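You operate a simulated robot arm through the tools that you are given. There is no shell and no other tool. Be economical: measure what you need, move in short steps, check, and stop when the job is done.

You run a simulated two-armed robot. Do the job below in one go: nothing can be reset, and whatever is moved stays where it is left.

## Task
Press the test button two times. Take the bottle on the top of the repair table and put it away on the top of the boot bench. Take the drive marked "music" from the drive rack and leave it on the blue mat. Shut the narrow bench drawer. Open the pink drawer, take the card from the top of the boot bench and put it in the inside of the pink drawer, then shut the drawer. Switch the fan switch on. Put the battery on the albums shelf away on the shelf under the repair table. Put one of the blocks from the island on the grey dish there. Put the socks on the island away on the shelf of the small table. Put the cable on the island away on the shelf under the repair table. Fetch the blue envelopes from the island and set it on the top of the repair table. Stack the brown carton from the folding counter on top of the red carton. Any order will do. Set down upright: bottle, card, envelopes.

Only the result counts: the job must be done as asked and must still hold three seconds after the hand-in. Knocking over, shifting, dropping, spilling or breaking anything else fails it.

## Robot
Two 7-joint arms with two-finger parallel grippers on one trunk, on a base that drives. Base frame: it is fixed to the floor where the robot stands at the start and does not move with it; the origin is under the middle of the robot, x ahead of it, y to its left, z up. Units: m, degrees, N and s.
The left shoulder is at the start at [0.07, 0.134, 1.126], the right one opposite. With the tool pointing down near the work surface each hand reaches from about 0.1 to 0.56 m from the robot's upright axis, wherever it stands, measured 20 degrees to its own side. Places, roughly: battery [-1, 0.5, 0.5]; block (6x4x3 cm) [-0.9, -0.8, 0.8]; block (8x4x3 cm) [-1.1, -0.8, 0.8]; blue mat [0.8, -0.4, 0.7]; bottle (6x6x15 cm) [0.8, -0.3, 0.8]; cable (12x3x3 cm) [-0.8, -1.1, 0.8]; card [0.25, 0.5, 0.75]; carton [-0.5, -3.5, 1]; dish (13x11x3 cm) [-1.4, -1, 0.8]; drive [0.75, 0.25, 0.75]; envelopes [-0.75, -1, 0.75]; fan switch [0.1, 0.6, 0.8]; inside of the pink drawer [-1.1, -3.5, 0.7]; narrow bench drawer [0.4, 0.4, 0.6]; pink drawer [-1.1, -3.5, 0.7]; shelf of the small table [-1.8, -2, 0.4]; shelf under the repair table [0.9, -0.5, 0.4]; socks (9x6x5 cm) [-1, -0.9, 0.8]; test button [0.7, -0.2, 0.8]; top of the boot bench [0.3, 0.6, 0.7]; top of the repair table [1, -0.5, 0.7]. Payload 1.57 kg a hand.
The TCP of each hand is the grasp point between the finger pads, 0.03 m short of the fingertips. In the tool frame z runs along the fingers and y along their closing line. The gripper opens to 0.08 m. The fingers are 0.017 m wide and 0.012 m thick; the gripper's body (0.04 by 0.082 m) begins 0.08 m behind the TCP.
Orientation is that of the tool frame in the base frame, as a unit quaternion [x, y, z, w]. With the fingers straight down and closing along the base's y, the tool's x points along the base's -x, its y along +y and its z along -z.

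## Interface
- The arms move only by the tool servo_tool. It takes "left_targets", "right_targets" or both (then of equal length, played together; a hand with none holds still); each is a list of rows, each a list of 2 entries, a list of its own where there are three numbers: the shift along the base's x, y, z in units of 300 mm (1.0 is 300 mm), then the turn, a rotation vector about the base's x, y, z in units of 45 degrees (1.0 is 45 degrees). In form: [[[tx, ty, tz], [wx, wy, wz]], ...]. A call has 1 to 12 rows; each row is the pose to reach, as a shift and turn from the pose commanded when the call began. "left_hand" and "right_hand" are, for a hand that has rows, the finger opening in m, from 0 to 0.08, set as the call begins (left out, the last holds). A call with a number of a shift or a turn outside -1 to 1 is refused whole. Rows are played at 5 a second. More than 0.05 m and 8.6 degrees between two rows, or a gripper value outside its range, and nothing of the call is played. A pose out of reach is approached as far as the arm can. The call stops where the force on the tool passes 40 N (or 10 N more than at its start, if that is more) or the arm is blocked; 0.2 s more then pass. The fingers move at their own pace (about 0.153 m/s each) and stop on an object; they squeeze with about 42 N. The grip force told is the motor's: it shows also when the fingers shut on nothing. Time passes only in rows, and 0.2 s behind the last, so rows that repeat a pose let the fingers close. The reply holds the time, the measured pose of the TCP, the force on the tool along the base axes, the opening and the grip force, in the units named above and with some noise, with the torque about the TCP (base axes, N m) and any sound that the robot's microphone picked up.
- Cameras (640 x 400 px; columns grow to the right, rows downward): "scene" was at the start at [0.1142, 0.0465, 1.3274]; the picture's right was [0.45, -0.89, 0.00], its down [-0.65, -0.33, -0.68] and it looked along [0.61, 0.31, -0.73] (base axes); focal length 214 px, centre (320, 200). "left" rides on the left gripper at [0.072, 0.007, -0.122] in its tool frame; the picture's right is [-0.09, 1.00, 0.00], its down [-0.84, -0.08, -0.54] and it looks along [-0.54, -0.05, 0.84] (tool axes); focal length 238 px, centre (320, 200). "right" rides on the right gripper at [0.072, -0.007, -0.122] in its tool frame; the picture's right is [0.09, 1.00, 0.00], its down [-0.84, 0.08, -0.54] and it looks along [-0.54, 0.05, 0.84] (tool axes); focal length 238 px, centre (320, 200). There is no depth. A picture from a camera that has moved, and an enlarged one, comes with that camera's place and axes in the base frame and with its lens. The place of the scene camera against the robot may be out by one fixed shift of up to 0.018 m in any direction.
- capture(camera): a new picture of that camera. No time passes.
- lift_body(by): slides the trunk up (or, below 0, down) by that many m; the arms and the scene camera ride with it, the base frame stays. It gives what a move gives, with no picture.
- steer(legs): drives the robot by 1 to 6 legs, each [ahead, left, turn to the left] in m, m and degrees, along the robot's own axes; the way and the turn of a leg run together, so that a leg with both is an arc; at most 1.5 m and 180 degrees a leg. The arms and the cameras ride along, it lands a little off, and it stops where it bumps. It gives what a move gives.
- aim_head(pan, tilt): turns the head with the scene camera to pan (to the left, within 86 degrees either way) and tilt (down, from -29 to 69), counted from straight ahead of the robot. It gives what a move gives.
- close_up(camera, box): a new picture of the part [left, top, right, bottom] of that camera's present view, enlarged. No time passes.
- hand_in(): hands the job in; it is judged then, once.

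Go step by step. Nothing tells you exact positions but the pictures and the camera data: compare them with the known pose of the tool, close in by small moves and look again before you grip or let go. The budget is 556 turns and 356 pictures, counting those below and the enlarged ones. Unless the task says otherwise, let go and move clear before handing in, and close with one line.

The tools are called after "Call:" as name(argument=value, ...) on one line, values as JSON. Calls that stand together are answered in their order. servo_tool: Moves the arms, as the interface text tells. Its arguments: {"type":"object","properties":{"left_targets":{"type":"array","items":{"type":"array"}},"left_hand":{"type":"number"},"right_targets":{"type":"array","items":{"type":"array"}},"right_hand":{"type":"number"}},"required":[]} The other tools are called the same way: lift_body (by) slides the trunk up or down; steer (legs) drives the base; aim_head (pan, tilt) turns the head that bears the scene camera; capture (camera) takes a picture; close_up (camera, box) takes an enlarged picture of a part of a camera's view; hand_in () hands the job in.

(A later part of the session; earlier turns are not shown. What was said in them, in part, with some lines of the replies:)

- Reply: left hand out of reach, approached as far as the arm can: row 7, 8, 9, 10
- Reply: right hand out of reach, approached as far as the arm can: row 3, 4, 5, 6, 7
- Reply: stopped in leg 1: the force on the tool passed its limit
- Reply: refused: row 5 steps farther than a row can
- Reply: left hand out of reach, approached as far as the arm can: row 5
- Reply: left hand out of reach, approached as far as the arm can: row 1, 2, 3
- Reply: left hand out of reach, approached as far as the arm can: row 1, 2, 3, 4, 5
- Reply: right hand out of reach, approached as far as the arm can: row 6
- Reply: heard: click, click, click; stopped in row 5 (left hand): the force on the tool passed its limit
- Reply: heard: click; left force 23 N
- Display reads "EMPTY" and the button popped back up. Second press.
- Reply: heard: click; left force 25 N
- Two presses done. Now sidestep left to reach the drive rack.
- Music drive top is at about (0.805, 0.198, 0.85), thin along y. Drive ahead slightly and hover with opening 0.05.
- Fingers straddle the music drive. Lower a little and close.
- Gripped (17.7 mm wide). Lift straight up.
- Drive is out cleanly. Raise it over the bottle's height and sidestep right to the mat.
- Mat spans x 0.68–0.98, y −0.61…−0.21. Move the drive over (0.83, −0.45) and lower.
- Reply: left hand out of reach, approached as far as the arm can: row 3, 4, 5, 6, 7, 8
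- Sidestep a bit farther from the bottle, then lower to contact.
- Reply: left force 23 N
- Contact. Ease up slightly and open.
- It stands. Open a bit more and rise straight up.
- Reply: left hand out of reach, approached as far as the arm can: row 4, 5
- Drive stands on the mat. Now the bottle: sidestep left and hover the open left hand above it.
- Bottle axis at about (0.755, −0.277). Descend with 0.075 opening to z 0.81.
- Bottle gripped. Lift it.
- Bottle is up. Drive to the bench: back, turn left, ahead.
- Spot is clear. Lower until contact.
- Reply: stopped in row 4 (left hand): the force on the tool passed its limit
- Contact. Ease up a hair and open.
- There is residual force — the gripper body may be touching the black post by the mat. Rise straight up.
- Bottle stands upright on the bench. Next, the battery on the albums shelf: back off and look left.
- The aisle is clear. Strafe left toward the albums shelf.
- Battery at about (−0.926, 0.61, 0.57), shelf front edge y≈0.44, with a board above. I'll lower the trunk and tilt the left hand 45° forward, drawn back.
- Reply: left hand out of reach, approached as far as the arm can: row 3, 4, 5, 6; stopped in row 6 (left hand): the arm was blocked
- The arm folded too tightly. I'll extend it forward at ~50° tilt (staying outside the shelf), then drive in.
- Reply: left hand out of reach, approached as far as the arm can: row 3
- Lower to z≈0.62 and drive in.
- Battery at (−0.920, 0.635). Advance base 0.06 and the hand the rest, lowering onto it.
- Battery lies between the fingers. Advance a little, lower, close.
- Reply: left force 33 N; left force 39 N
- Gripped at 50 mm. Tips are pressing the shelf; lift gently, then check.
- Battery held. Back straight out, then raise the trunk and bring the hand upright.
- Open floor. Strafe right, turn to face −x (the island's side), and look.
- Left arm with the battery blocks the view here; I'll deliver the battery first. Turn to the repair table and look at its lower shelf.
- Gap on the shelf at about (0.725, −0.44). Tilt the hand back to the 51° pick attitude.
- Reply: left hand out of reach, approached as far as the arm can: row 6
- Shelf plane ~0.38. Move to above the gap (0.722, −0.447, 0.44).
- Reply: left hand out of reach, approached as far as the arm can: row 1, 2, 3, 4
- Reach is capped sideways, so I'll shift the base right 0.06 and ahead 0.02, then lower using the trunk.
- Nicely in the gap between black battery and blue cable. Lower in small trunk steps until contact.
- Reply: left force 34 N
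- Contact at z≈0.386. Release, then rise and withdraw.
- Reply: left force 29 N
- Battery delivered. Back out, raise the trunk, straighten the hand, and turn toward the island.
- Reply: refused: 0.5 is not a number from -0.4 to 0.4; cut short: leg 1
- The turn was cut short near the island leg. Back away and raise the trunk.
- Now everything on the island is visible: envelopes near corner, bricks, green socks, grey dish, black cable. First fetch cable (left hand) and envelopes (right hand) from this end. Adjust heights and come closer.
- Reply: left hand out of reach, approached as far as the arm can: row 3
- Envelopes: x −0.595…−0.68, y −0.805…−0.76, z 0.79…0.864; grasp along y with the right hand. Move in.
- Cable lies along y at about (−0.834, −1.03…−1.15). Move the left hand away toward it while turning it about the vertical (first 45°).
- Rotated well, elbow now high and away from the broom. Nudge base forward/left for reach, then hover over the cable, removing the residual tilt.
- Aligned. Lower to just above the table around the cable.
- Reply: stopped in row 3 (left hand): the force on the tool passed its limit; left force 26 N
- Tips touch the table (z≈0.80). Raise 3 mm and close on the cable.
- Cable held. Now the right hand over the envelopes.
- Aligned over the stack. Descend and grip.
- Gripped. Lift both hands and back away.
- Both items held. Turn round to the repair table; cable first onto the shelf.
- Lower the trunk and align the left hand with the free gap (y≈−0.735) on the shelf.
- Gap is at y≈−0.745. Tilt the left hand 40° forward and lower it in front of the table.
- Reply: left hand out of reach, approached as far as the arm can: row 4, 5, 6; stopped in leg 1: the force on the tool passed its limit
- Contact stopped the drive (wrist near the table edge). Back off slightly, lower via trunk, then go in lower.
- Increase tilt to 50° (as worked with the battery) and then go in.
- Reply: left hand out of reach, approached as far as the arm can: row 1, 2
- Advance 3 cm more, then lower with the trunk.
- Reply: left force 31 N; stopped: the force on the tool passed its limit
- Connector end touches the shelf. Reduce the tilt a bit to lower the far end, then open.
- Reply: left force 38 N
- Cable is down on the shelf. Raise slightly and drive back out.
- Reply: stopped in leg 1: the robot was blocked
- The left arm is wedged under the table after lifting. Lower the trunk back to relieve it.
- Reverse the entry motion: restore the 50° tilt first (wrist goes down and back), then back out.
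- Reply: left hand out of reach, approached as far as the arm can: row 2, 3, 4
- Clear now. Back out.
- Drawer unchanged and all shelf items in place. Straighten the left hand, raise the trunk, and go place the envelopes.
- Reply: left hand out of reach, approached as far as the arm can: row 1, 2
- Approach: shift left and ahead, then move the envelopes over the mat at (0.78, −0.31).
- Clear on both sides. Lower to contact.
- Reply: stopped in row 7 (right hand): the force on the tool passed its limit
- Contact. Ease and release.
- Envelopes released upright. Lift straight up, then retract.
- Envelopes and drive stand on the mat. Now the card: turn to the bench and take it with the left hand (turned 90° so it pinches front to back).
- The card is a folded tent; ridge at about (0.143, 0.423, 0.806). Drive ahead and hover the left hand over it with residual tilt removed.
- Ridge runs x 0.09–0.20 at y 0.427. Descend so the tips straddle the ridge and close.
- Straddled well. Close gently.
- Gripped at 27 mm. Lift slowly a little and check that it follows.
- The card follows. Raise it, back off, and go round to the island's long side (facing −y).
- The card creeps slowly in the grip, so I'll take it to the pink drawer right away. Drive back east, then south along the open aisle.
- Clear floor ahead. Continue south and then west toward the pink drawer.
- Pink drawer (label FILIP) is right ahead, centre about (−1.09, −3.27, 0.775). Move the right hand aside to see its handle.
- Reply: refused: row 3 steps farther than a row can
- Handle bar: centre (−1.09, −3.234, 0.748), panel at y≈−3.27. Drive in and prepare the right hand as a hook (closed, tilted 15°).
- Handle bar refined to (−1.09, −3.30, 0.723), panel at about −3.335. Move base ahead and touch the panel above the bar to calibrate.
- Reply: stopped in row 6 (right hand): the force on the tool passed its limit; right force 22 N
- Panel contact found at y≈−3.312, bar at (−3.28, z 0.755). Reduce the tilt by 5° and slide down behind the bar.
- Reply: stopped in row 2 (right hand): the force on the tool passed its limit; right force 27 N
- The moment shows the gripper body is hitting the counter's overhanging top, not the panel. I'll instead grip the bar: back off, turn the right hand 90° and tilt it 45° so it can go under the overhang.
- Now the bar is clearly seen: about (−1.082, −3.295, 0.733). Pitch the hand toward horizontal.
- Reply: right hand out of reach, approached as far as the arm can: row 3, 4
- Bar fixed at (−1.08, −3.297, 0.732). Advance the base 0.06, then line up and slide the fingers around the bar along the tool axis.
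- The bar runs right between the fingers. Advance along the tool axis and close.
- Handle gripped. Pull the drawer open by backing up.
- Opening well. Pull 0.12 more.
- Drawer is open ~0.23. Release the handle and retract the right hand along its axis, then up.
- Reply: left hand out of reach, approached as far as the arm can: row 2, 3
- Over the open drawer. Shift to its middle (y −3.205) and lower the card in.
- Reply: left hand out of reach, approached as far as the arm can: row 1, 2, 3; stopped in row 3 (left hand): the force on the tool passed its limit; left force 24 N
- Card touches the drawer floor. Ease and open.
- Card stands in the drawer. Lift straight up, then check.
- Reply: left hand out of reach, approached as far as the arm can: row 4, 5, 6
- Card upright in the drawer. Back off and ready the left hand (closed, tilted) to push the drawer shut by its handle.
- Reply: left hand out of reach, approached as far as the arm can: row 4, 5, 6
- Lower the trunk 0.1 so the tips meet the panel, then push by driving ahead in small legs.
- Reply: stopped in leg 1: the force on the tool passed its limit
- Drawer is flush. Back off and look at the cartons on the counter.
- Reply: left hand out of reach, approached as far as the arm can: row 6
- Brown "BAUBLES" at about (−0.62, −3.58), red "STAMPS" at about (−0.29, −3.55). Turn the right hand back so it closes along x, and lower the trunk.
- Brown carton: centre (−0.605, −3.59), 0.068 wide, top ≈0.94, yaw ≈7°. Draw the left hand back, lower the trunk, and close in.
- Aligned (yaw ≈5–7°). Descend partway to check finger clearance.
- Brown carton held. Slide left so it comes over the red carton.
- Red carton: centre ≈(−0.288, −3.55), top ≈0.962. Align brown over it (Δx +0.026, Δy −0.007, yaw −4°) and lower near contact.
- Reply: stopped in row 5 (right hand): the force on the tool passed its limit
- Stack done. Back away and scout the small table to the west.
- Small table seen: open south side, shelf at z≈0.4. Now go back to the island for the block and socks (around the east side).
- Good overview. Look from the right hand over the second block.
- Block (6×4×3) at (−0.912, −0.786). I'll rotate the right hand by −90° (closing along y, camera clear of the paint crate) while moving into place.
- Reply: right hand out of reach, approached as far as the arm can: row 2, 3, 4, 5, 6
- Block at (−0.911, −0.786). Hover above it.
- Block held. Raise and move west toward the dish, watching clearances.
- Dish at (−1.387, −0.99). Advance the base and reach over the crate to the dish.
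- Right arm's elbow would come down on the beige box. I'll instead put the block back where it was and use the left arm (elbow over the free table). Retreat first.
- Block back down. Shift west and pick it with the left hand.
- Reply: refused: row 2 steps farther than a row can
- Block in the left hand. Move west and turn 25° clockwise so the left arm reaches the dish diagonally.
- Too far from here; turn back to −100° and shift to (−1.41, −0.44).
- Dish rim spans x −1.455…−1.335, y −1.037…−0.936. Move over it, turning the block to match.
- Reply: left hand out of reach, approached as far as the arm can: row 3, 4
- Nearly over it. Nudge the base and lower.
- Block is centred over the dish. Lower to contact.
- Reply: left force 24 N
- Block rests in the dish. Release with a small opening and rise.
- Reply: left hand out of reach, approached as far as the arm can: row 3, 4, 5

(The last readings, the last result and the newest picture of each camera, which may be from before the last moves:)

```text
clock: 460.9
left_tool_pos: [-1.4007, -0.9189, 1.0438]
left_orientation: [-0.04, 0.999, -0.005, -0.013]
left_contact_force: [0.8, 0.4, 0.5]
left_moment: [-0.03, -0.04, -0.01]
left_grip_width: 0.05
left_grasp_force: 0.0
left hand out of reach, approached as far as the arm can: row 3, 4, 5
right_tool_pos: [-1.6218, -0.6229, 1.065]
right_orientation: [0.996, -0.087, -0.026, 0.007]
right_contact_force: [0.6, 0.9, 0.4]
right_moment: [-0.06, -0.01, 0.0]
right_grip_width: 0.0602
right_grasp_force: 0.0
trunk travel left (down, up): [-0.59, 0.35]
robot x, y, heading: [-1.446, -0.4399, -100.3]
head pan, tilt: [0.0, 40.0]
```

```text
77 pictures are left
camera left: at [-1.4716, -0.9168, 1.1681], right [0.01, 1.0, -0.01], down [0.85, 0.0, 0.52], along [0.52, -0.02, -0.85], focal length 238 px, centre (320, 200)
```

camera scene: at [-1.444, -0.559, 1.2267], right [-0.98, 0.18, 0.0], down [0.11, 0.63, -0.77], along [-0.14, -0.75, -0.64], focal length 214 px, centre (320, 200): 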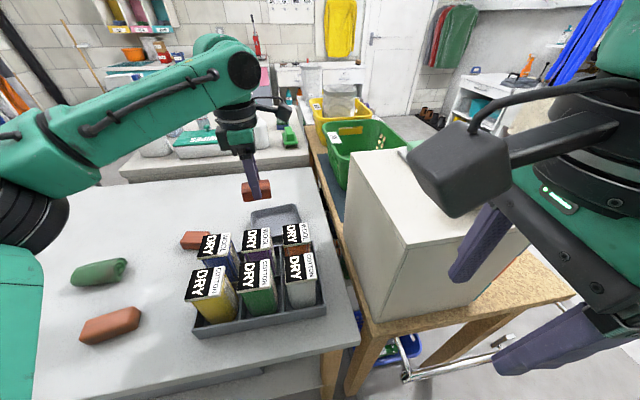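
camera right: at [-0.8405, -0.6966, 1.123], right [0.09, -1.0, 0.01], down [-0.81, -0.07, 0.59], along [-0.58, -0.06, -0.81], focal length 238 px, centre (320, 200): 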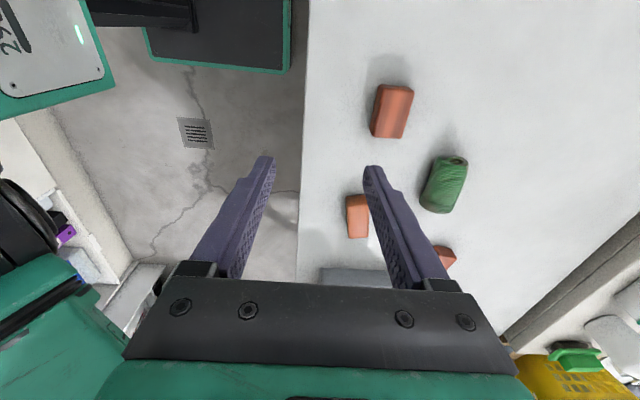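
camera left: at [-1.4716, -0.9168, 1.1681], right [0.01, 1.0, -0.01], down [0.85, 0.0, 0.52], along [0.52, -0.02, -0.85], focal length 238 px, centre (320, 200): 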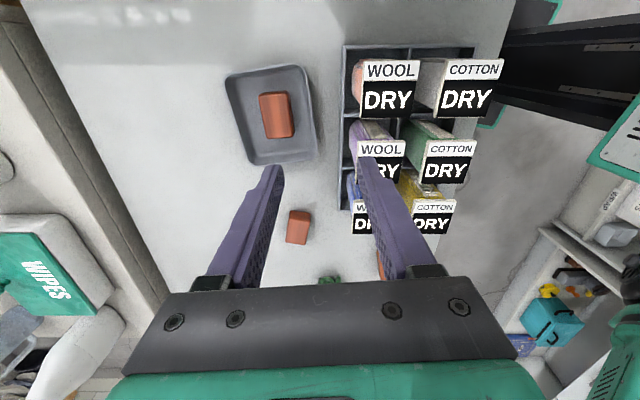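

Block is on the dish. Now the socks: move east so the left hand is over them.

Call:
steer(legs=[[-0.04, 0, 10.3], [0, 0.31, 0]])

Call:
capture(camera="left")

Call:
capture(camera="scene")

```text
clock: 463.8
left_tool_pos: [-1.0027, -0.8689, 1.0422]
left_orientation: [-0.125, 0.992, -0.003, -0.012]
left_contact_force: [-0.7, 0.0, 0.7]
left_moment: [-0.01, -0.03, 0.01]
left_grip_width: 0.0501
left_grasp_force: 0.0
right_tool_pos: [-1.2698, -0.6146, 1.0659]
right_orientation: [1.0, 0.0, -0.026, 0.007]
right_contact_force: [0.1, -0.9, -0.1]
right_moment: [0.03, -0.03, -0.01]
right_grip_width: 0.06
right_grasp_force: 0.1
trunk travel left (down, up): [-0.59, 0.35]
robot x, y, heading: [-1.1288, -0.4022, -90.1]
head pan, tilt: [0.0, 40.0]
```

```text
76 pictures are left
camera left: at [-1.0722, -0.8784, 1.1658], right [-0.16, 0.99, -0.01], down [0.84, 0.14, 0.52], along [0.51, 0.08, -0.85], focal length 238 px, centre (320, 200)
```

left: 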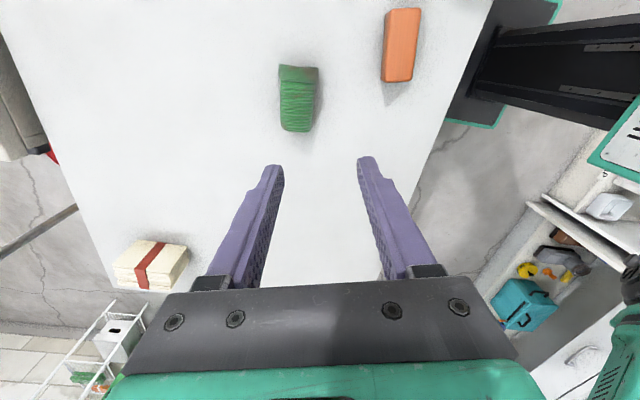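

```text
75 pictures are left
camera scene: at [-1.14, -0.5257, 1.2268], right [-1.0, 0.01, 0.0], down [0.0, 0.64, -0.77], along [0.0, -0.77, -0.64], focal length 214 px, centre (320, 200)
```

scene: 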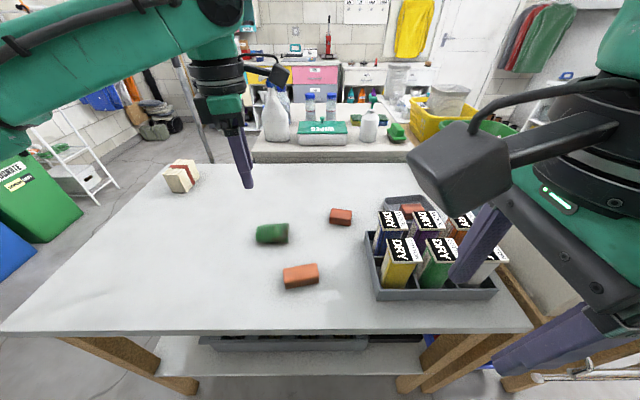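

Socks centre (−1.02, −0.90), axis along x. Align yaw and hover.

Call:
servo_tool(left_targets=[[[-0.02, -0.03, -0.1], [0, 0, -0.11]], [[-0.04, -0.06, -0.2], [0, 0, -0.22]], [[-0.057, -0.103, -0.32], [0, 0, -0.32]], [[-0.057, -0.103, -0.42], [0, 0, -0.32]]], left_hand=0.08)

Call:
capture(camera="left")

```text
clock: 464.8
left_tool_pos: [-1.0205, -0.9004, 0.9194]
left_orientation: [0.0, 1.0, -0.003, -0.014]
left_contact_force: [0.8, 0.4, -0.7]
left_moment: [-0.03, 0.01, 0.0]
left_grip_width: 0.0804
left_grasp_force: 0.1
right_tool_pos: [-1.2704, -0.6138, 1.0648]
right_orientation: [1.0, 0.001, -0.026, 0.007]
right_contact_force: [-0.3, 0.6, -0.9]
right_moment: [-0.01, -0.05, -0.01]
right_grip_width: 0.0603
right_grasp_force: 0.1
trunk travel left (down, up): [-0.59, 0.35]
robot x, y, heading: [-1.1328, -0.402, -90.5]
head pan, tilt: [0.0, 40.0]
```

```text
74 pictures are left
camera left: at [-1.0893, -0.8918, 1.042], right [0.09, 1.0, -0.01], down [0.85, -0.07, 0.52], along [0.52, -0.06, -0.85], focal length 238 px, centre (320, 200)
```

left: 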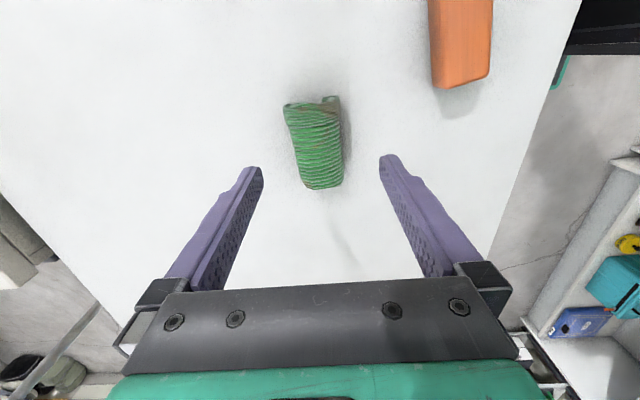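

Call:
servo_tool(left_targets=[[[0.003, -0.007, -0.1], [0, 0, 0]], [[0.005, -0.01, -0.2], [0, 0, 0]], [[0.005, -0.01, -0.255], [0, 0, 0]]])

Call:
servo_tool(left_targets=[[[0, 0, 0], [0, 0, 0]], [[0, 0, 0], [0, 0, 0]], [[0, 0, 0], [0, 0, 0]], [[0, 0, 0], [0, 0, 0]]], left_hand=0.02)

Call:
servo_tool(left_targets=[[[0, 0, 0.1], [0, 0, 0]], [[0, 0, 0.25], [0, 0, 0]], [[0, 0.05, 0.4], [0, 0, 0]], [[0, 0.15, 0.5], [0, 0, 0]]])

Call:
capture(camera="left")

```text
clock: 465.6
left_tool_pos: [-1.0166, -0.904, 0.8378]
left_orientation: [0.0, 1.0, -0.001, -0.013]
left_contact_force: [-0.2, -0.6, -0.4]
left_moment: [0.03, 0.0, 0.01]
left_grip_width: 0.0799
left_grasp_force: 0.1
right_tool_pos: [-1.2695, -0.6147, 1.0639]
right_orientation: [1.0, 0.0, -0.026, 0.006]
right_contact_force: [-0.2, -0.7, 0.0]
right_moment: [0.02, -0.04, -0.02]
right_grip_width: 0.0598
right_grasp_force: 0.1
trunk travel left (down, up): [-0.59, 0.35]
robot x, y, heading: [-1.1345, -0.3988, -90.3]
head pan, tilt: [0.0, 40.0]
```

```text
clock: 466.6
left_tool_pos: [-1.0171, -0.9045, 0.8399]
left_orientation: [0.0, 1.0, -0.002, -0.013]
left_contact_force: [0.4, 0.5, 0.4]
left_moment: [0.02, -0.02, 0.02]
left_grip_width: 0.0532
left_grasp_force: 42.5
right_tool_pos: [-1.2705, -0.6143, 1.0656]
right_orientation: [1.0, 0.0, -0.026, 0.006]
right_contact_force: [0.2, -0.5, 0.0]
right_moment: [0.0, 0.0, 0.0]
right_grip_width: 0.06
right_grasp_force: 0.1
trunk travel left (down, up): [-0.59, 0.35]
robot x, y, heading: [-1.1295, -0.4052, -90.4]
head pan, tilt: [0.0, 40.0]
```

```text
clock: 467.6
left_tool_pos: [-1.0207, -0.8566, 0.9911]
left_orientation: [0.0, 1.0, -0.003, -0.014]
left_contact_force: [0.5, 1.0, 0.0]
left_moment: [-0.02, -0.01, 0.0]
left_grip_width: 0.0527
left_grasp_force: 42.4
right_tool_pos: [-1.2707, -0.613, 1.065]
right_orientation: [1.0, 0.001, -0.027, 0.007]
right_contact_force: [0.1, -0.4, -0.2]
right_moment: [-0.03, -0.03, 0.01]
right_grip_width: 0.06
right_grasp_force: 0.2
trunk travel left (down, up): [-0.59, 0.35]
robot x, y, heading: [-1.1296, -0.4034, -90.4]
head pan, tilt: [0.0, 40.0]
```

```text
73 pictures are left
camera left: at [-1.0898, -0.8481, 1.1145], right [0.09, 1.0, -0.01], down [0.85, -0.07, 0.52], along [0.52, -0.05, -0.85], focal length 238 px, centre (320, 200)
```

left: 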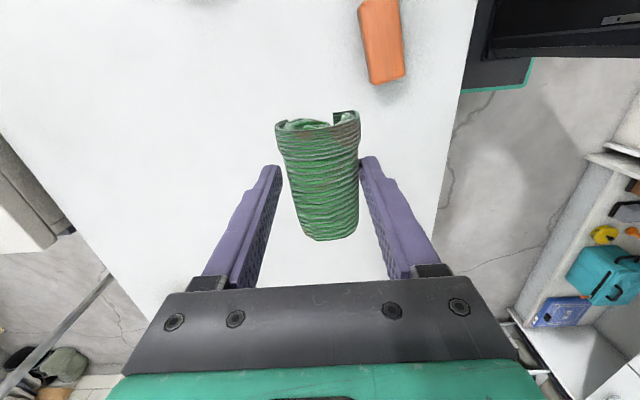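

Socks held. Drive round to the small table's south side: east, south, then west.

Call:
steer(legs=[[-0.1, 0, 0], [0, 1.25, 0], [1.2, 0, 0], [1.0, 0, 0]])

Call:
steer(legs=[[0, 0, -89], [1.0, 0.15, 0]])

Call:
aim_head(pan=-20, tilt=25)

Call:
capture(camera="scene")

```text
clock: 485.2
left_tool_pos: [0.2773, -2.9708, 0.9896]
left_orientation: [-0.02, 1.0, -0.002, -0.013]
left_contact_force: [0.0, -0.2, 0.5]
left_moment: [0.01, 0.03, 0.01]
left_grip_width: 0.052
left_grasp_force: 41.5
right_tool_pos: [0.0191, -2.7372, 1.0656]
right_orientation: [0.999, 0.02, -0.026, 0.008]
right_contact_force: [-0.8, 0.6, 0.3]
right_moment: [-0.01, -0.01, -0.02]
right_grip_width: 0.0599
right_grasp_force: 0.1
trunk travel left (down, up): [-0.59, 0.35]
robot x, y, heading: [0.1492, -2.5211, -88.3]
head pan, tilt: [0.0, 40.0]
```

```text
clock: 494.4
left_tool_pos: [-1.3293, -2.8449, 0.9897]
left_orientation: [0.686, 0.727, 0.008, -0.011]
left_contact_force: [0.4, 0.3, -1.1]
left_moment: [0.0, 0.03, -0.02]
left_grip_width: 0.0519
left_grasp_force: 42.0
right_tool_pos: [-1.0999, -2.5799, 1.0654]
right_orientation: [0.727, -0.687, -0.024, -0.013]
right_contact_force: [-0.1, -0.4, 1.2]
right_moment: [-0.01, 0.01, 0.02]
right_grip_width: 0.06
right_grasp_force: 0.1
trunk travel left (down, up): [-0.59, 0.35]
robot x, y, heading: [-0.8802, -2.7073, -177.2]
head pan, tilt: [0.0, 40.0]
```

```text
clock: 495.3
left_tool_pos: [-1.329, -2.8436, 0.9902]
left_orientation: [0.686, 0.727, 0.008, -0.011]
left_contact_force: [-0.7, -0.4, -0.5]
left_moment: [0.0, -0.03, -0.02]
left_grip_width: 0.0521
left_grasp_force: 42.5
right_tool_pos: [-1.0989, -2.5799, 1.0655]
right_orientation: [0.727, -0.686, -0.024, -0.014]
right_contact_force: [0.4, -0.6, -0.4]
right_moment: [-0.02, -0.01, 0.0]
right_grip_width: 0.06
right_grasp_force: 0.0
trunk travel left (down, up): [-0.59, 0.35]
robot x, y, heading: [-0.8774, -2.7032, -177.1]
head pan, tilt: [-20.0, 25.0]
```

```text
72 pictures are left
camera scene: at [-1.0242, -2.6709, 1.2501], right [0.29, 0.96, 0.0], down [0.4, -0.12, -0.91], along [-0.87, 0.27, -0.42], focal length 214 px, centre (320, 200)
```

scene: 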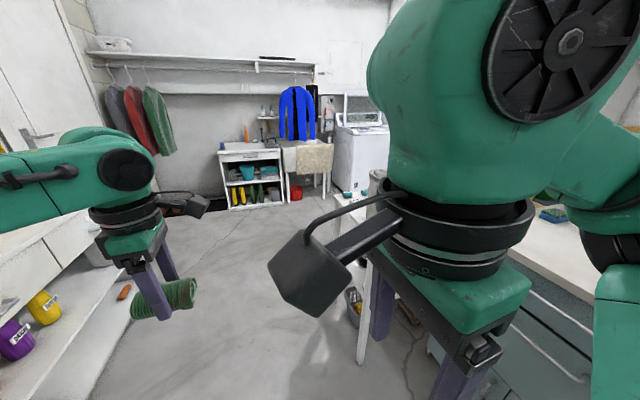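

Call:
steer(legs=[[0.5, 0.1, -2.9], [0.42, 0, 0]])

Call:
steer(legs=[[0, 0, -45]])

Call:
aim_head(pan=-30, tilt=35)

Call:
capture(camera="scene")

```text
clock: 500.4
left_tool_pos: [-2.2453, -2.9417, 0.9896]
left_orientation: [0.701, 0.713, 0.007, -0.01]
left_contact_force: [0.0, -0.4, -0.4]
left_moment: [0.01, 0.0, 0.03]
left_grip_width: 0.0517
left_grasp_force: 42.0
right_tool_pos: [-2.0066, -2.6871, 1.0646]
right_orientation: [0.712, -0.701, -0.023, -0.014]
right_contact_force: [-0.1, 0.5, 1.0]
right_moment: [0.02, 0.0, 0.01]
right_grip_width: 0.0599
right_grasp_force: 0.1
trunk travel left (down, up): [-0.59, 0.35]
robot x, y, heading: [-1.7917, -2.8227, -179.7]
head pan, tilt: [-20.0, 25.0]
```

```text
clock: 502.8
left_tool_pos: [-2.2047, -2.5959, 0.9889]
left_orientation: [0.915, 0.402, 0.011, -0.007]
left_contact_force: [-0.1, 0.5, -0.6]
left_moment: [-0.05, 0.04, 0.02]
left_grip_width: 0.0521
left_grasp_force: 41.8
right_tool_pos: [-1.8548, -2.5755, 1.065]
right_orientation: [-0.402, 0.915, 0.017, 0.021]
right_contact_force: [0.2, -0.3, -0.2]
right_moment: [-0.01, -0.01, 0.0]
right_grip_width: 0.0597
right_grasp_force: 0.1
trunk travel left (down, up): [-0.59, 0.35]
robot x, y, heading: [-1.7911, -2.8211, 137.1]
head pan, tilt: [-20.0, 25.0]
```

```text
clock: 503.5
left_tool_pos: [-2.2034, -2.5952, 0.9899]
left_orientation: [0.916, 0.402, 0.012, -0.007]
left_contact_force: [1.0, 0.2, -0.1]
left_moment: [-0.01, 0.0, 0.02]
left_grip_width: 0.0521
left_grasp_force: 41.9
right_tool_pos: [-1.8547, -2.576, 1.0655]
right_orientation: [-0.402, 0.915, 0.018, 0.021]
right_contact_force: [1.0, -0.5, -0.6]
right_moment: [0.02, 0.01, 0.0]
right_grip_width: 0.06
right_grasp_force: 0.0
trunk travel left (down, up): [-0.59, 0.35]
robot x, y, heading: [-1.791, -2.822, 137.1]
head pan, tilt: [-30.0, 35.0]
```

```text
71 pictures are left
camera scene: at [-1.8614, -2.693, 1.2344], right [0.96, 0.29, 0.0], down [0.17, -0.55, -0.82], along [-0.24, 0.78, -0.57], focal length 214 px, centre (320, 200)
```

scene: 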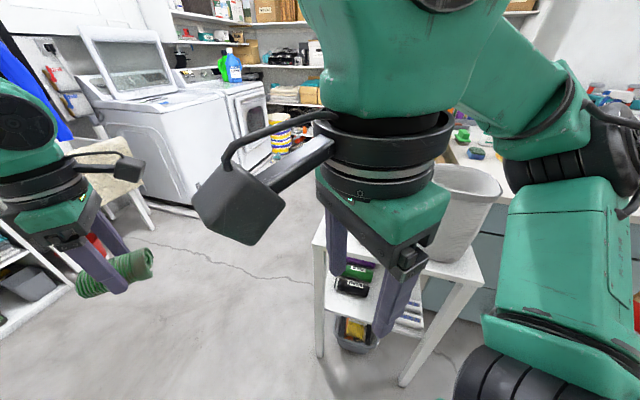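

The right hand blocks the view. Pull it back and finish turning to face the table.

Call:
servo_tool(right_targets=[[[0.1, -0.08, 0.05], [0, 0, 0]], [[0.2, -0.16, 0.1], [0, 0, 0]]])

Call:
steer(legs=[[-0.08, 0, -47]])

Call:
aim_head(pan=0, tilt=40)

Call:
capture(camera="scene")

```text
clock: 504.1
left_tool_pos: [-2.2015, -2.5961, 0.9905]
left_orientation: [0.915, 0.402, 0.01, -0.009]
left_contact_force: [-0.4, 0.2, -1.0]
left_moment: [0.01, 0.0, 0.0]
left_grip_width: 0.052
left_grasp_force: 41.8
right_tool_pos: [-1.793, -2.6251, 1.0962]
right_orientation: [-0.403, 0.915, 0.017, 0.02]
right_contact_force: [0.4, 0.0, 0.4]
right_moment: [0.04, 0.01, -0.01]
right_grip_width: 0.0601
right_grasp_force: 0.0
trunk travel left (down, up): [-0.59, 0.35]
robot x, y, heading: [-1.7951, -2.8211, 136.9]
head pan, tilt: [-30.0, 35.0]
```

```text
clock: 506.7
left_tool_pos: [-1.8745, -2.4379, 0.9882]
left_orientation: [1.0, 0.003, 0.014, -0.002]
left_contact_force: [0.2, 0.1, -0.1]
left_moment: [-0.03, 0.04, 0.01]
left_grip_width: 0.0522
left_grasp_force: 42.1
right_tool_pos: [-1.6165, -2.7544, 1.0962]
right_orientation: [-0.002, 1.0, 0.006, 0.026]
right_contact_force: [0.3, 0.6, 0.1]
right_moment: [0.01, 0.0, -0.01]
right_grip_width: 0.0601
right_grasp_force: 0.1
trunk travel left (down, up): [-0.59, 0.35]
robot x, y, heading: [-1.761, -2.8975, 90.1]
head pan, tilt: [-30.0, 35.0]
```

```text
clock: 507.6
left_tool_pos: [-1.8753, -2.437, 0.9906]
left_orientation: [1.0, 0.004, 0.013, -0.002]
left_contact_force: [-0.6, 0.3, -0.4]
left_moment: [-0.02, -0.02, 0.01]
left_grip_width: 0.0522
left_grasp_force: 41.9
right_tool_pos: [-1.6175, -2.7513, 1.0934]
right_orientation: [0.0, 1.0, 0.005, 0.029]
right_contact_force: [7.0, 65.1, -44.3]
right_moment: [-8.97, 0.45, -0.81]
right_grip_width: 0.0601
right_grasp_force: 0.1
trunk travel left (down, up): [-0.59, 0.35]
robot x, y, heading: [-1.7577, -2.8941, 90.1]
head pan, tilt: [0.0, 40.0]
```

```text
70 pictures are left
camera scene: at [-1.7453, -2.7493, 1.2304], right [0.97, -0.26, 0.0], down [-0.16, -0.59, -0.79], along [0.2, 0.77, -0.61], focal length 214 px, centre (320, 200)
```

scene: 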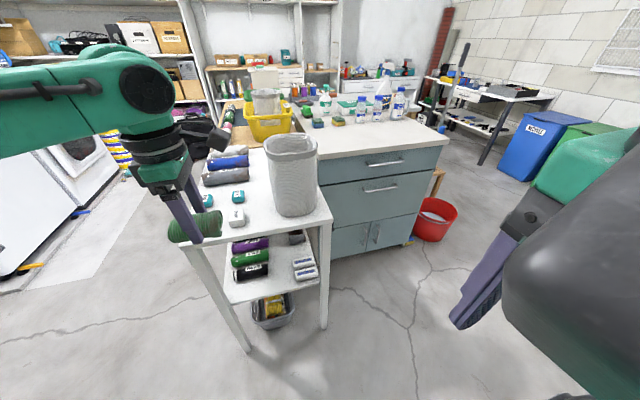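

The head is touching the right hand. Move the right hand outward.

Call:
servo_tool(right_targets=[[[0.12, 0.05, -0.05], [0, 0, 0]], [[0.25, 0.1, -0.1], [0, 0, 0]], [[0.4, 0.12, -0.15], [0, 0, 0]]])

Call:
aim_head(pan=0, tilt=45)

Call:
capture(camera="scene")

```text
clock: 508.4
left_tool_pos: [-1.8742, -2.4368, 0.9891]
left_orientation: [1.0, 0.004, 0.013, -0.002]
left_contact_force: [0.8, 0.3, -0.9]
left_moment: [0.02, 0.02, 0.01]
left_grip_width: 0.0521
left_grasp_force: 42.0
right_tool_pos: [-1.5566, -2.6953, 1.0231]
right_orientation: [-0.004, 1.0, 0.007, 0.026]
right_contact_force: [-0.2, -0.2, -0.1]
right_moment: [0.0, -0.01, -0.01]
right_grip_width: 0.0599
right_grasp_force: 0.1
right hand out of reach, approached as far as the arm can: row 1, 2, 3
trunk travel left (down, up): [-0.59, 0.35]
robot x, y, heading: [-1.7592, -2.8916, 89.9]
head pan, tilt: [0.0, 40.0]
```

```text
clock: 509.1
left_tool_pos: [-1.8748, -2.4375, 0.9899]
left_orientation: [1.0, 0.004, 0.013, -0.002]
left_contact_force: [0.0, -0.1, -1.2]
left_moment: [-0.02, 0.01, 0.02]
left_grip_width: 0.0518
left_grasp_force: 42.4
right_tool_pos: [-1.5584, -2.6967, 1.0241]
right_orientation: [-0.003, 1.0, 0.007, 0.027]
right_contact_force: [-0.3, 0.2, -0.6]
right_moment: [-0.01, -0.02, -0.01]
right_grip_width: 0.0597
right_grasp_force: 0.2
trunk travel left (down, up): [-0.59, 0.35]
robot x, y, heading: [-1.7585, -2.8936, 90.0]
head pan, tilt: [0.0, 45.0]
```

```text
69 pictures are left
camera scene: at [-1.7677, -2.7516, 1.2196], right [1.0, 0.0, 0.0], down [0.0, -0.71, -0.71], along [0.0, 0.71, -0.71], focal length 214 px, centre (320, 200)
```

scene: 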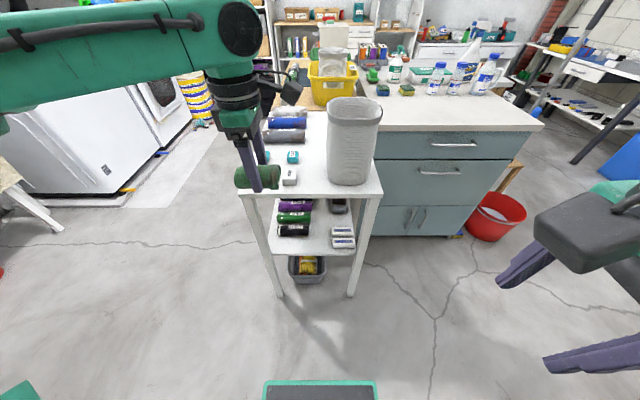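

Call:
close_up(camera="scene", box=[230, 170, 400, 290])

```text
3.33 times, centred on (315, 230) of scene
camera zoom: at [-1.7677, -2.7516, 1.2196], right [1.0, 0.0, 0.0], down [0.0, -0.71, -0.71], along [0.0, 0.71, -0.71], focal length 715 px, centre (337, 100)
```

zoom: 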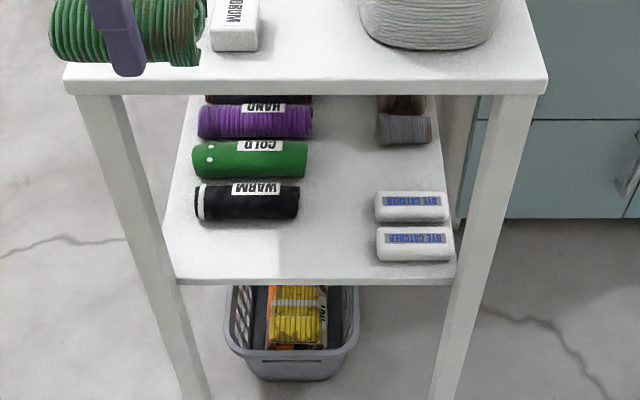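

Shelf surface z≈0.42; free strip at its front left (x −1.95…−1.75, y −2.28…−2.20). Lower the trunk, tilt the hand 25° and come in from the front.

Call:
lift_body(by=-0.37)

Call:
servo_tool(left_targets=[[[0, -0.02, 0.0], [0.14, 0, 0]], [[0, -0.04, 0.0], [0.28, 0, 0]], [[0, -0.06, 0], [0.42, 0, 0]], [[0, -0.08, 0], [0.56, 0, 0]]])

Call:
capture(camera="scene")

Call:
capture(camera="left")

```text
clock: 512.7
left_tool_pos: [-1.875, -2.4378, 0.6199]
left_orientation: [1.0, 0.003, 0.013, -0.001]
left_contact_force: [0.2, 0.7, -0.7]
left_moment: [0.02, 0.0, 0.01]
left_grip_width: 0.052
left_grasp_force: 41.7
right_tool_pos: [-1.5596, -2.6961, 0.6547]
right_orientation: [-0.003, 1.0, 0.007, 0.026]
right_contact_force: [-0.1, -0.5, 0.4]
right_moment: [0.02, 0.0, -0.02]
right_grip_width: 0.0598
right_grasp_force: 0.1
trunk travel left (down, up): [-0.22, 0.72]
robot x, y, heading: [-1.7603, -2.8938, 90.1]
head pan, tilt: [0.0, 45.0]
```

```text
clock: 513.7
left_tool_pos: [-1.8736, -2.4623, 0.6194]
left_orientation: [0.975, 0.001, 0.014, -0.221]
left_contact_force: [-0.4, -0.6, -0.9]
left_moment: [0.0, -0.01, 0.0]
left_grip_width: 0.0522
left_grasp_force: 42.5
right_tool_pos: [-1.5578, -2.6972, 0.6561]
right_orientation: [-0.003, 1.0, 0.007, 0.026]
right_contact_force: [0.1, 0.1, -0.8]
right_moment: [0.0, 0.01, -0.02]
right_grip_width: 0.0601
right_grasp_force: 0.0
trunk travel left (down, up): [-0.22, 0.72]
robot x, y, heading: [-1.7584, -2.8891, 90.0]
head pan, tilt: [0.0, 45.0]
```

```text
67 pictures are left
camera scene: at [-1.7676, -2.7517, 0.8496], right [1.0, 0.0, 0.0], down [0.0, -0.71, -0.71], along [0.0, 0.71, -0.71], focal length 214 px, centre (320, 200)
```

scene: 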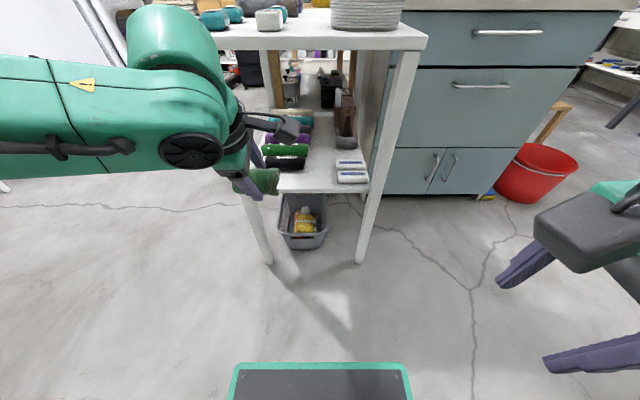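

```text
66 pictures are left
camera left: at [-1.8068, -2.5206, 0.7295], right [-0.09, -0.9, -0.43], down [-0.85, -0.16, 0.5], along [-0.52, 0.41, -0.75], focal length 238 px, centre (320, 200)
```

left: 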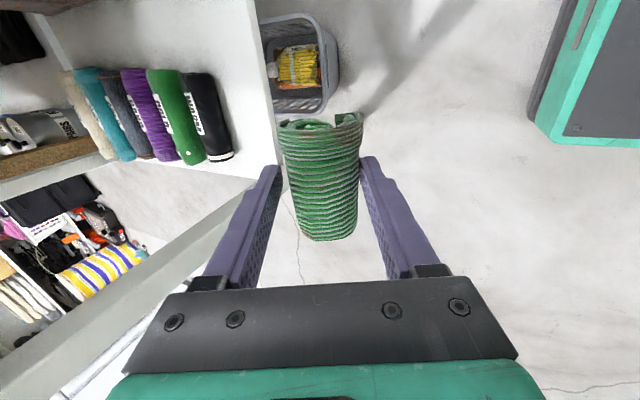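

Increase tilt to 40° for wrist clearance, lower further, and move in.

Call:
servo_tool(left_targets=[[[0.03, -0.02, -0.04], [0.11, 0, 0]], [[0.06, -0.04, -0.08], [0.22, 0, 0]], [[0.07, -0.06, -0.12], [0.33, 0, 0]]])

Call:
lift_body(by=-0.09)

Call:
steer(legs=[[0.14, 0, 0]])

Call:
capture(camera="scene")

Call:
capture(camera="left")

```text
clock: 514.5
left_tool_pos: [-1.88, -2.4662, 0.6248]
left_orientation: [0.94, -0.005, 0.015, -0.34]
left_contact_force: [0.5, -0.3, -0.5]
left_moment: [0.0, 0.03, -0.01]
left_grip_width: 0.0521
left_grasp_force: 41.5
left hand out of reach, approached as far as the arm can: row 2, 3
right_tool_pos: [-1.5583, -2.6961, 0.6533]
right_orientation: [-0.002, 1.0, 0.007, 0.026]
right_contact_force: [-0.2, -0.4, -0.5]
right_moment: [0.01, 0.02, 0.01]
right_grip_width: 0.0602
right_grasp_force: 0.1
trunk travel left (down, up): [-0.22, 0.72]
robot x, y, heading: [-1.7593, -2.899, 90.0]
head pan, tilt: [0.0, 45.0]
```

```text
clock: 515.7
left_tool_pos: [-1.8794, -2.4667, 0.5344]
left_orientation: [0.94, -0.005, 0.015, -0.34]
left_contact_force: [0.3, -0.2, -0.7]
left_moment: [-0.02, 0.0, -0.01]
left_grip_width: 0.0522
left_grasp_force: 42.2
right_tool_pos: [-1.5582, -2.6973, 0.5641]
right_orientation: [-0.003, 1.0, 0.008, 0.026]
right_contact_force: [0.0, 0.1, 0.2]
right_moment: [-0.02, -0.01, -0.01]
right_grip_width: 0.0604
right_grasp_force: 0.0
trunk travel left (down, up): [-0.13, 0.81]
robot x, y, heading: [-1.7631, -2.8947, 89.9]
head pan, tilt: [0.0, 45.0]
```

```text
clock: 517.0
left_tool_pos: [-1.8788, -2.3306, 0.534]
left_orientation: [0.94, -0.004, 0.015, -0.34]
left_contact_force: [-1.5, 0.0, -0.5]
left_moment: [-0.03, 0.02, 0.02]
left_grip_width: 0.0522
left_grasp_force: 41.7
right_tool_pos: [-1.5589, -2.5605, 0.5649]
right_orientation: [-0.002, 1.0, 0.007, 0.026]
right_contact_force: [-0.6, 0.2, -0.1]
right_moment: [0.01, -0.01, -0.02]
right_grip_width: 0.0601
right_grasp_force: 0.0
trunk travel left (down, up): [-0.13, 0.81]
robot x, y, heading: [-1.7602, -2.7566, 89.7]
head pan, tilt: [0.0, 45.0]
```

```text
65 pictures are left
camera scene: at [-1.7672, -2.6151, 0.7595], right [1.0, 0.0, 0.0], down [0.0, -0.71, -0.71], along [0.0, 0.71, -0.71], focal length 214 px, centre (320, 200)
```

scene: 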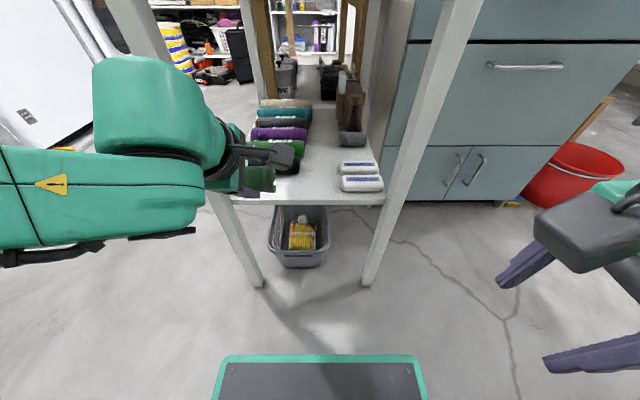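

```text
64 pictures are left
camera left: at [-1.812, -2.4143, 0.6264], right [-0.09, -0.76, -0.64], down [-0.85, -0.27, 0.45], along [-0.51, 0.59, -0.63], focal length 238 px, centre (320, 200)
```

left: 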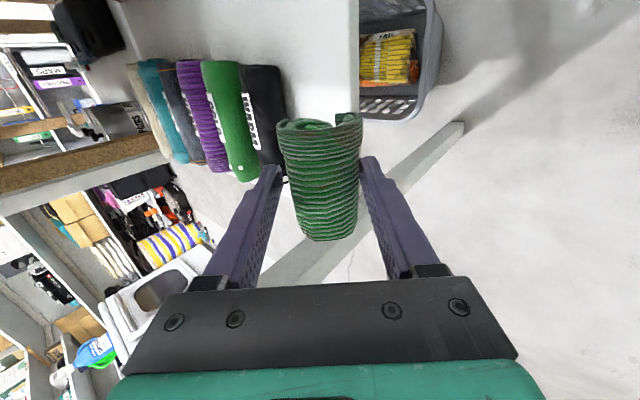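

Call:
steer(legs=[[0.085, -0.02, 0]])

Call:
capture(camera="left")

Call:
capture(camera="scene")

```text
clock: 518.1
left_tool_pos: [-1.8581, -2.2449, 0.5345]
left_orientation: [0.94, -0.005, 0.015, -0.34]
left_contact_force: [-0.3, -0.3, 0.5]
left_moment: [-0.03, 0.02, -0.03]
left_grip_width: 0.052
left_grasp_force: 42.0
right_tool_pos: [-1.5393, -2.4733, 0.5634]
right_orientation: [-0.002, 1.0, 0.007, 0.026]
right_contact_force: [0.0, -0.3, 0.2]
right_moment: [0.01, -0.05, 0.01]
right_grip_width: 0.0602
right_grasp_force: 0.1
trunk travel left (down, up): [-0.13, 0.81]
robot x, y, heading: [-1.7404, -2.6691, 90.0]
head pan, tilt: [0.0, 45.0]
```

```text
63 pictures are left
camera left: at [-1.7918, -2.3282, 0.6264], right [-0.09, -0.76, -0.64], down [-0.85, -0.27, 0.45], along [-0.51, 0.59, -0.63], focal length 238 px, centre (320, 200)
```

left: 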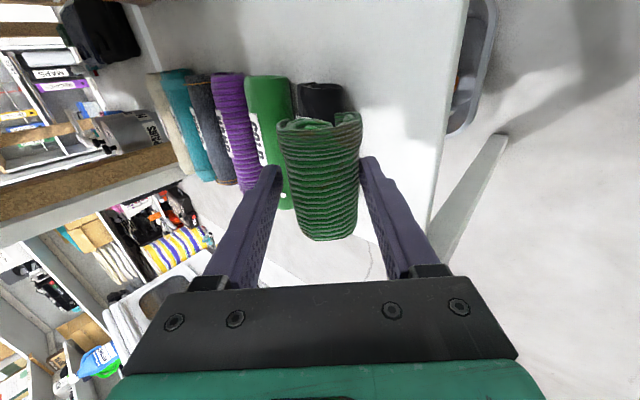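

```text
62 pictures are left
camera scene: at [-1.7471, -2.5291, 0.7595], right [1.0, 0.0, 0.0], down [0.0, -0.71, -0.71], along [0.0, 0.71, -0.71], focal length 214 px, centre (320, 200)
```

scene: 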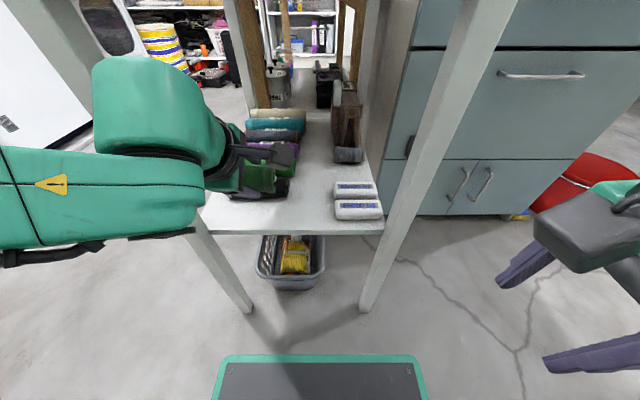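

Well placed between the black roll and the front edge. Lower gently to contact.

Call:
steer(legs=[[-0.008, 0, 0]])

Call:
lift_body(by=-0.045)

Call:
lift_body(by=-0.012)

Call:
capture(camera="left")

```text
clock: 518.9
left_tool_pos: [-1.8592, -2.2522, 0.5352]
left_orientation: [0.94, -0.004, 0.014, -0.341]
left_contact_force: [-0.4, -0.7, -1.3]
left_moment: [-0.05, 0.02, -0.02]
left_grip_width: 0.0519
left_grasp_force: 42.5
right_tool_pos: [-1.5379, -2.4824, 0.5642]
right_orientation: [-0.003, 1.0, 0.008, 0.027]
right_contact_force: [-0.4, 0.0, 0.7]
right_moment: [0.01, 0.01, 0.0]
right_grip_width: 0.0596
right_grasp_force: 0.1
trunk travel left (down, up): [-0.13, 0.81]
robot x, y, heading: [-1.7376, -2.679, 89.7]
head pan, tilt: [0.0, 45.0]
```

```text
clock: 519.8
left_tool_pos: [-1.8591, -2.2516, 0.4898]
left_orientation: [0.941, -0.005, 0.014, -0.339]
left_contact_force: [0.2, -0.1, -0.5]
left_moment: [-0.02, -0.01, -0.01]
left_grip_width: 0.0523
left_grasp_force: 42.0
right_tool_pos: [-1.5386, -2.4815, 0.5185]
right_orientation: [-0.003, 1.0, 0.007, 0.026]
right_contact_force: [0.4, 0.0, -0.2]
right_moment: [0.0, 0.02, 0.0]
right_grip_width: 0.0602
right_grasp_force: 0.1
trunk travel left (down, up): [-0.085, 0.855]
robot x, y, heading: [-1.7431, -2.68, 90.0]
head pan, tilt: [0.0, 45.0]
```

```text
clock: 520.4
left_tool_pos: [-1.8581, -2.2522, 0.4784]
left_orientation: [0.94, -0.006, 0.015, -0.34]
left_contact_force: [0.1, 0.8, -1.2]
left_moment: [0.0, 0.03, -0.02]
left_grip_width: 0.0522
left_grasp_force: 42.1
right_tool_pos: [-1.5385, -2.4815, 0.5065]
right_orientation: [-0.003, 1.0, 0.006, 0.026]
right_contact_force: [0.9, 1.1, 0.3]
right_moment: [-0.01, 0.01, 0.01]
right_grip_width: 0.06
right_grasp_force: 0.0
trunk travel left (down, up): [-0.073, 0.867]
robot x, y, heading: [-1.7421, -2.6796, 90.1]
head pan, tilt: [0.0, 45.0]
```

```text
61 pictures are left
camera left: at [-1.7919, -2.3363, 0.5694], right [-0.09, -0.76, -0.64], down [-0.85, -0.27, 0.45], along [-0.51, 0.59, -0.63], focal length 238 px, centre (320, 200)
```

left: 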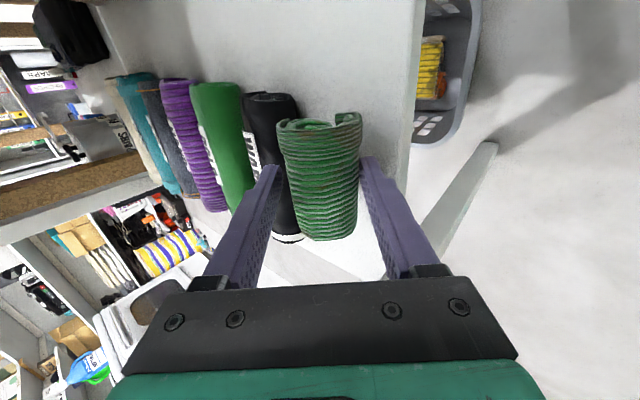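

Call:
lift_body(by=-0.008)

Call:
lift_body(by=-0.008)

Call:
capture(camera="left")

```text
clock: 520.9
left_tool_pos: [-1.8587, -2.2527, 0.4697]
left_orientation: [0.94, -0.005, 0.014, -0.34]
left_contact_force: [-0.5, 0.7, -1.0]
left_moment: [0.0, 0.0, -0.05]
left_grip_width: 0.0522
left_grasp_force: 42.3
right_tool_pos: [-1.5394, -2.4825, 0.4992]
right_orientation: [-0.003, 1.0, 0.007, 0.026]
right_contact_force: [0.1, 0.7, 0.2]
right_moment: [0.02, -0.02, 0.01]
right_grip_width: 0.06
right_grasp_force: 0.1
trunk travel left (down, up): [-0.065, 0.875]
robot x, y, heading: [-1.7418, -2.6768, 89.8]
head pan, tilt: [0.0, 45.0]
```

```text
clock: 521.5
left_tool_pos: [-1.8583, -2.2516, 0.4659]
left_orientation: [0.938, -0.005, 0.016, -0.345]
left_contact_force: [-6.9, -4.5, 27.8]
left_moment: [-0.51, 0.45, -0.06]
left_grip_width: 0.052
left_grasp_force: 41.5
right_tool_pos: [-1.5385, -2.4834, 0.4921]
right_orientation: [-0.002, 1.0, 0.009, 0.026]
right_contact_force: [-1.0, 0.6, -0.8]
right_moment: [0.03, -0.01, -0.03]
right_grip_width: 0.06
right_grasp_force: 0.1
trunk travel left (down, up): [-0.057, 0.883]
robot x, y, heading: [-1.7391, -2.6793, 89.9]
head pan, tilt: [0.0, 45.0]
```

```text
60 pictures are left
camera left: at [-1.7917, -2.3378, 0.5573], right [-0.09, -0.76, -0.65], down [-0.85, -0.28, 0.44], along [-0.51, 0.59, -0.62], focal length 238 px, centre (320, 200)
```

left: 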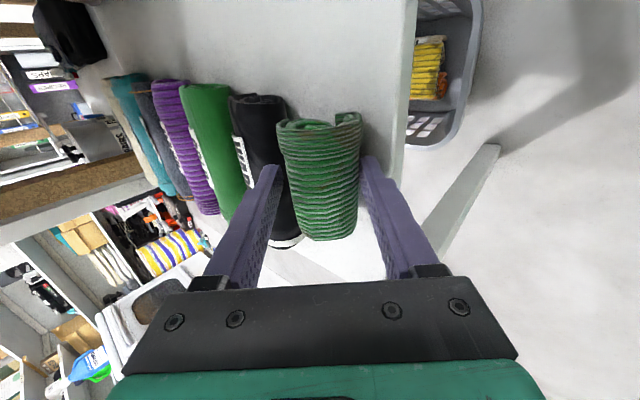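

Near finger touches the shelf. Open just slightly, then slide out along the tool axis.

Call:
servo_tool(left_targets=[[[0, -0.012, 0.01], [0, 0, 0]], [[0, -0.012, 0.015], [0, 0, 0]], [[0, -0.012, 0.015], [0, 0, 0]]], left_hand=0.06)

Call:
capture(camera="left")

```text
clock: 522.3
left_tool_pos: [-1.8572, -2.254, 0.4675]
left_orientation: [0.94, -0.006, 0.015, -0.341]
left_contact_force: [-0.7, 17.9, 17.2]
left_moment: [0.64, 0.16, -0.12]
left_grip_width: 0.0529
left_grasp_force: 0.2
right_tool_pos: [-1.5373, -2.4816, 0.4918]
right_orientation: [-0.003, 1.0, 0.007, 0.025]
right_contact_force: [-0.3, -0.3, 0.0]
right_moment: [0.02, 0.0, -0.02]
right_grip_width: 0.0601
right_grasp_force: 0.1
trunk travel left (down, up): [-0.057, 0.883]
robot x, y, heading: [-1.7397, -2.6812, 89.5]
head pan, tilt: [0.0, 45.0]
```

```text
59 pictures are left
camera left: at [-1.7912, -2.3388, 0.5583], right [-0.09, -0.76, -0.64], down [-0.85, -0.27, 0.44], along [-0.51, 0.59, -0.62], focal length 238 px, centre (320, 200)
```

left: 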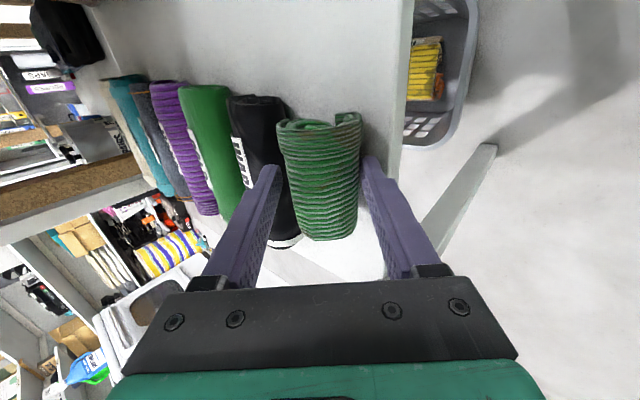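

Call:
servo_tool(left_targets=[[[0, -0.01, 0.025], [0, 0, 0]], [[0, -0.015, 0.04], [0, 0, 0]], [[0, -0.015, 0.04], [0, 0, 0]]])

Call:
capture(camera="left")

```text
clock: 523.1
left_tool_pos: [-1.8592, -2.2621, 0.4781]
left_orientation: [0.941, -0.004, 0.015, -0.339]
left_contact_force: [-0.2, -0.2, -0.2]
left_moment: [0.04, -0.03, 0.0]
left_grip_width: 0.0601
left_grasp_force: 0.1
right_tool_pos: [-1.5371, -2.4821, 0.4907]
right_orientation: [-0.003, 1.0, 0.007, 0.026]
right_contact_force: [1.1, -0.7, -0.2]
right_moment: [0.03, -0.01, 0.02]
right_grip_width: 0.0599
right_grasp_force: 0.1
trunk travel left (down, up): [-0.057, 0.883]
robot x, y, heading: [-1.7408, -2.6789, 89.8]
head pan, tilt: [0.0, 45.0]
```

```text
58 pictures are left
camera left: at [-1.7914, -2.3453, 0.5694], right [-0.09, -0.76, -0.64], down [-0.85, -0.27, 0.45], along [-0.51, 0.59, -0.63], focal length 238 px, centre (320, 200)
```

left: 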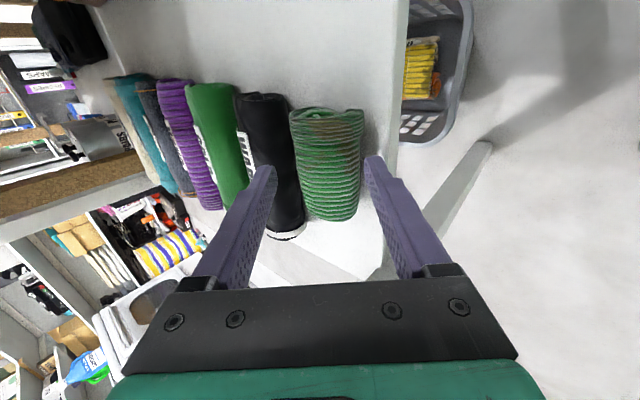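

Socks rest on the shelf. Withdraw along the tool axis, then back off.

Call:
servo_tool(left_targets=[[[0, -0.05, 0.06], [0, 0, 0]], [[0, -0.12, 0.13], [0, 0, 0]], [[0, -0.2, 0.2], [0, 0, 0]]])

Call:
steer(legs=[[-0.3, 0, 0]])

Call:
capture(camera="scene")

Call:
close_up(camera="scene", box=[200, 60, 420, 260])

```text
clock: 523.9
left_tool_pos: [-1.8564, -2.322, 0.5403]
left_orientation: [0.94, -0.006, 0.015, -0.34]
left_contact_force: [-0.4, -0.1, 0.1]
left_moment: [0.0, -0.02, 0.01]
left_grip_width: 0.0598
left_grasp_force: 0.0
right_tool_pos: [-1.5371, -2.4826, 0.491]
right_orientation: [-0.003, 1.0, 0.007, 0.026]
right_contact_force: [-0.1, -0.2, -0.3]
right_moment: [-0.05, 0.01, -0.01]
right_grip_width: 0.0597
right_grasp_force: 0.1
trunk travel left (down, up): [-0.057, 0.883]
robot x, y, heading: [-1.744, -2.6827, 89.9]
head pan, tilt: [0.0, 45.0]
```

```text
clock: 525.9
left_tool_pos: [-1.8571, -2.6184, 0.5398]
left_orientation: [0.94, -0.005, 0.015, -0.34]
left_contact_force: [0.9, -0.1, 0.6]
left_moment: [0.04, 0.0, -0.02]
left_grip_width: 0.0601
left_grasp_force: 0.2
right_tool_pos: [-1.5393, -2.7792, 0.491]
right_orientation: [-0.002, 1.0, 0.007, 0.027]
right_contact_force: [0.0, 0.2, 0.2]
right_moment: [-0.01, 0.01, -0.03]
right_grip_width: 0.0601
right_grasp_force: 0.1
trunk travel left (down, up): [-0.057, 0.883]
robot x, y, heading: [-1.743, -2.9764, 90.1]
head pan, tilt: [0.0, 45.0]
```

```text
57 pictures are left
camera scene: at [-1.7476, -2.8335, 0.6866], right [1.0, 0.0, 0.0], down [0.0, -0.71, -0.71], along [0.0, 0.71, -0.71], focal length 214 px, centre (320, 200)
```

scene: 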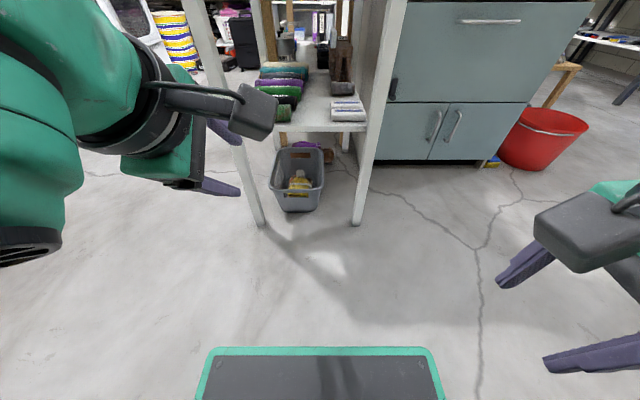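

```text
2.00 times, centred on (310, 160) of scene
camera zoom: at [-1.7476, -2.8335, 0.6866], right [1.0, 0.0, 0.0], down [0.0, -0.71, -0.71], along [0.0, 0.71, -0.71], focal length 429 px, centre (340, 280)
```

zoom: 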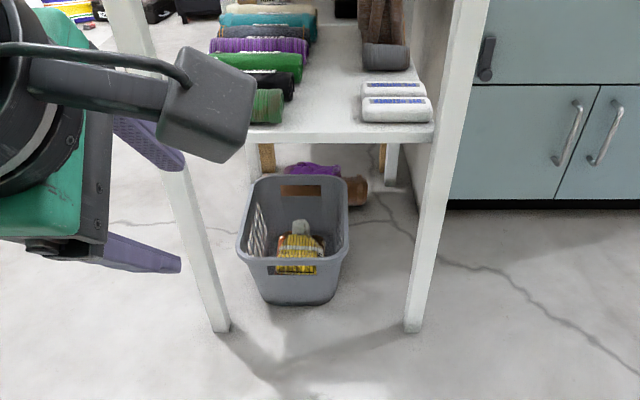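

All the jobs are done: the socks lie on the small table's shelf and both hands are empty and clear. I'm handing in now.

Call:
hand_in()

```text
The job is handed in.
```

Every item on the list is done and the job is handed in. The one thing I couldn't confirm is that the card is still upright, since I last saw it standing before I shut the pink drawer.
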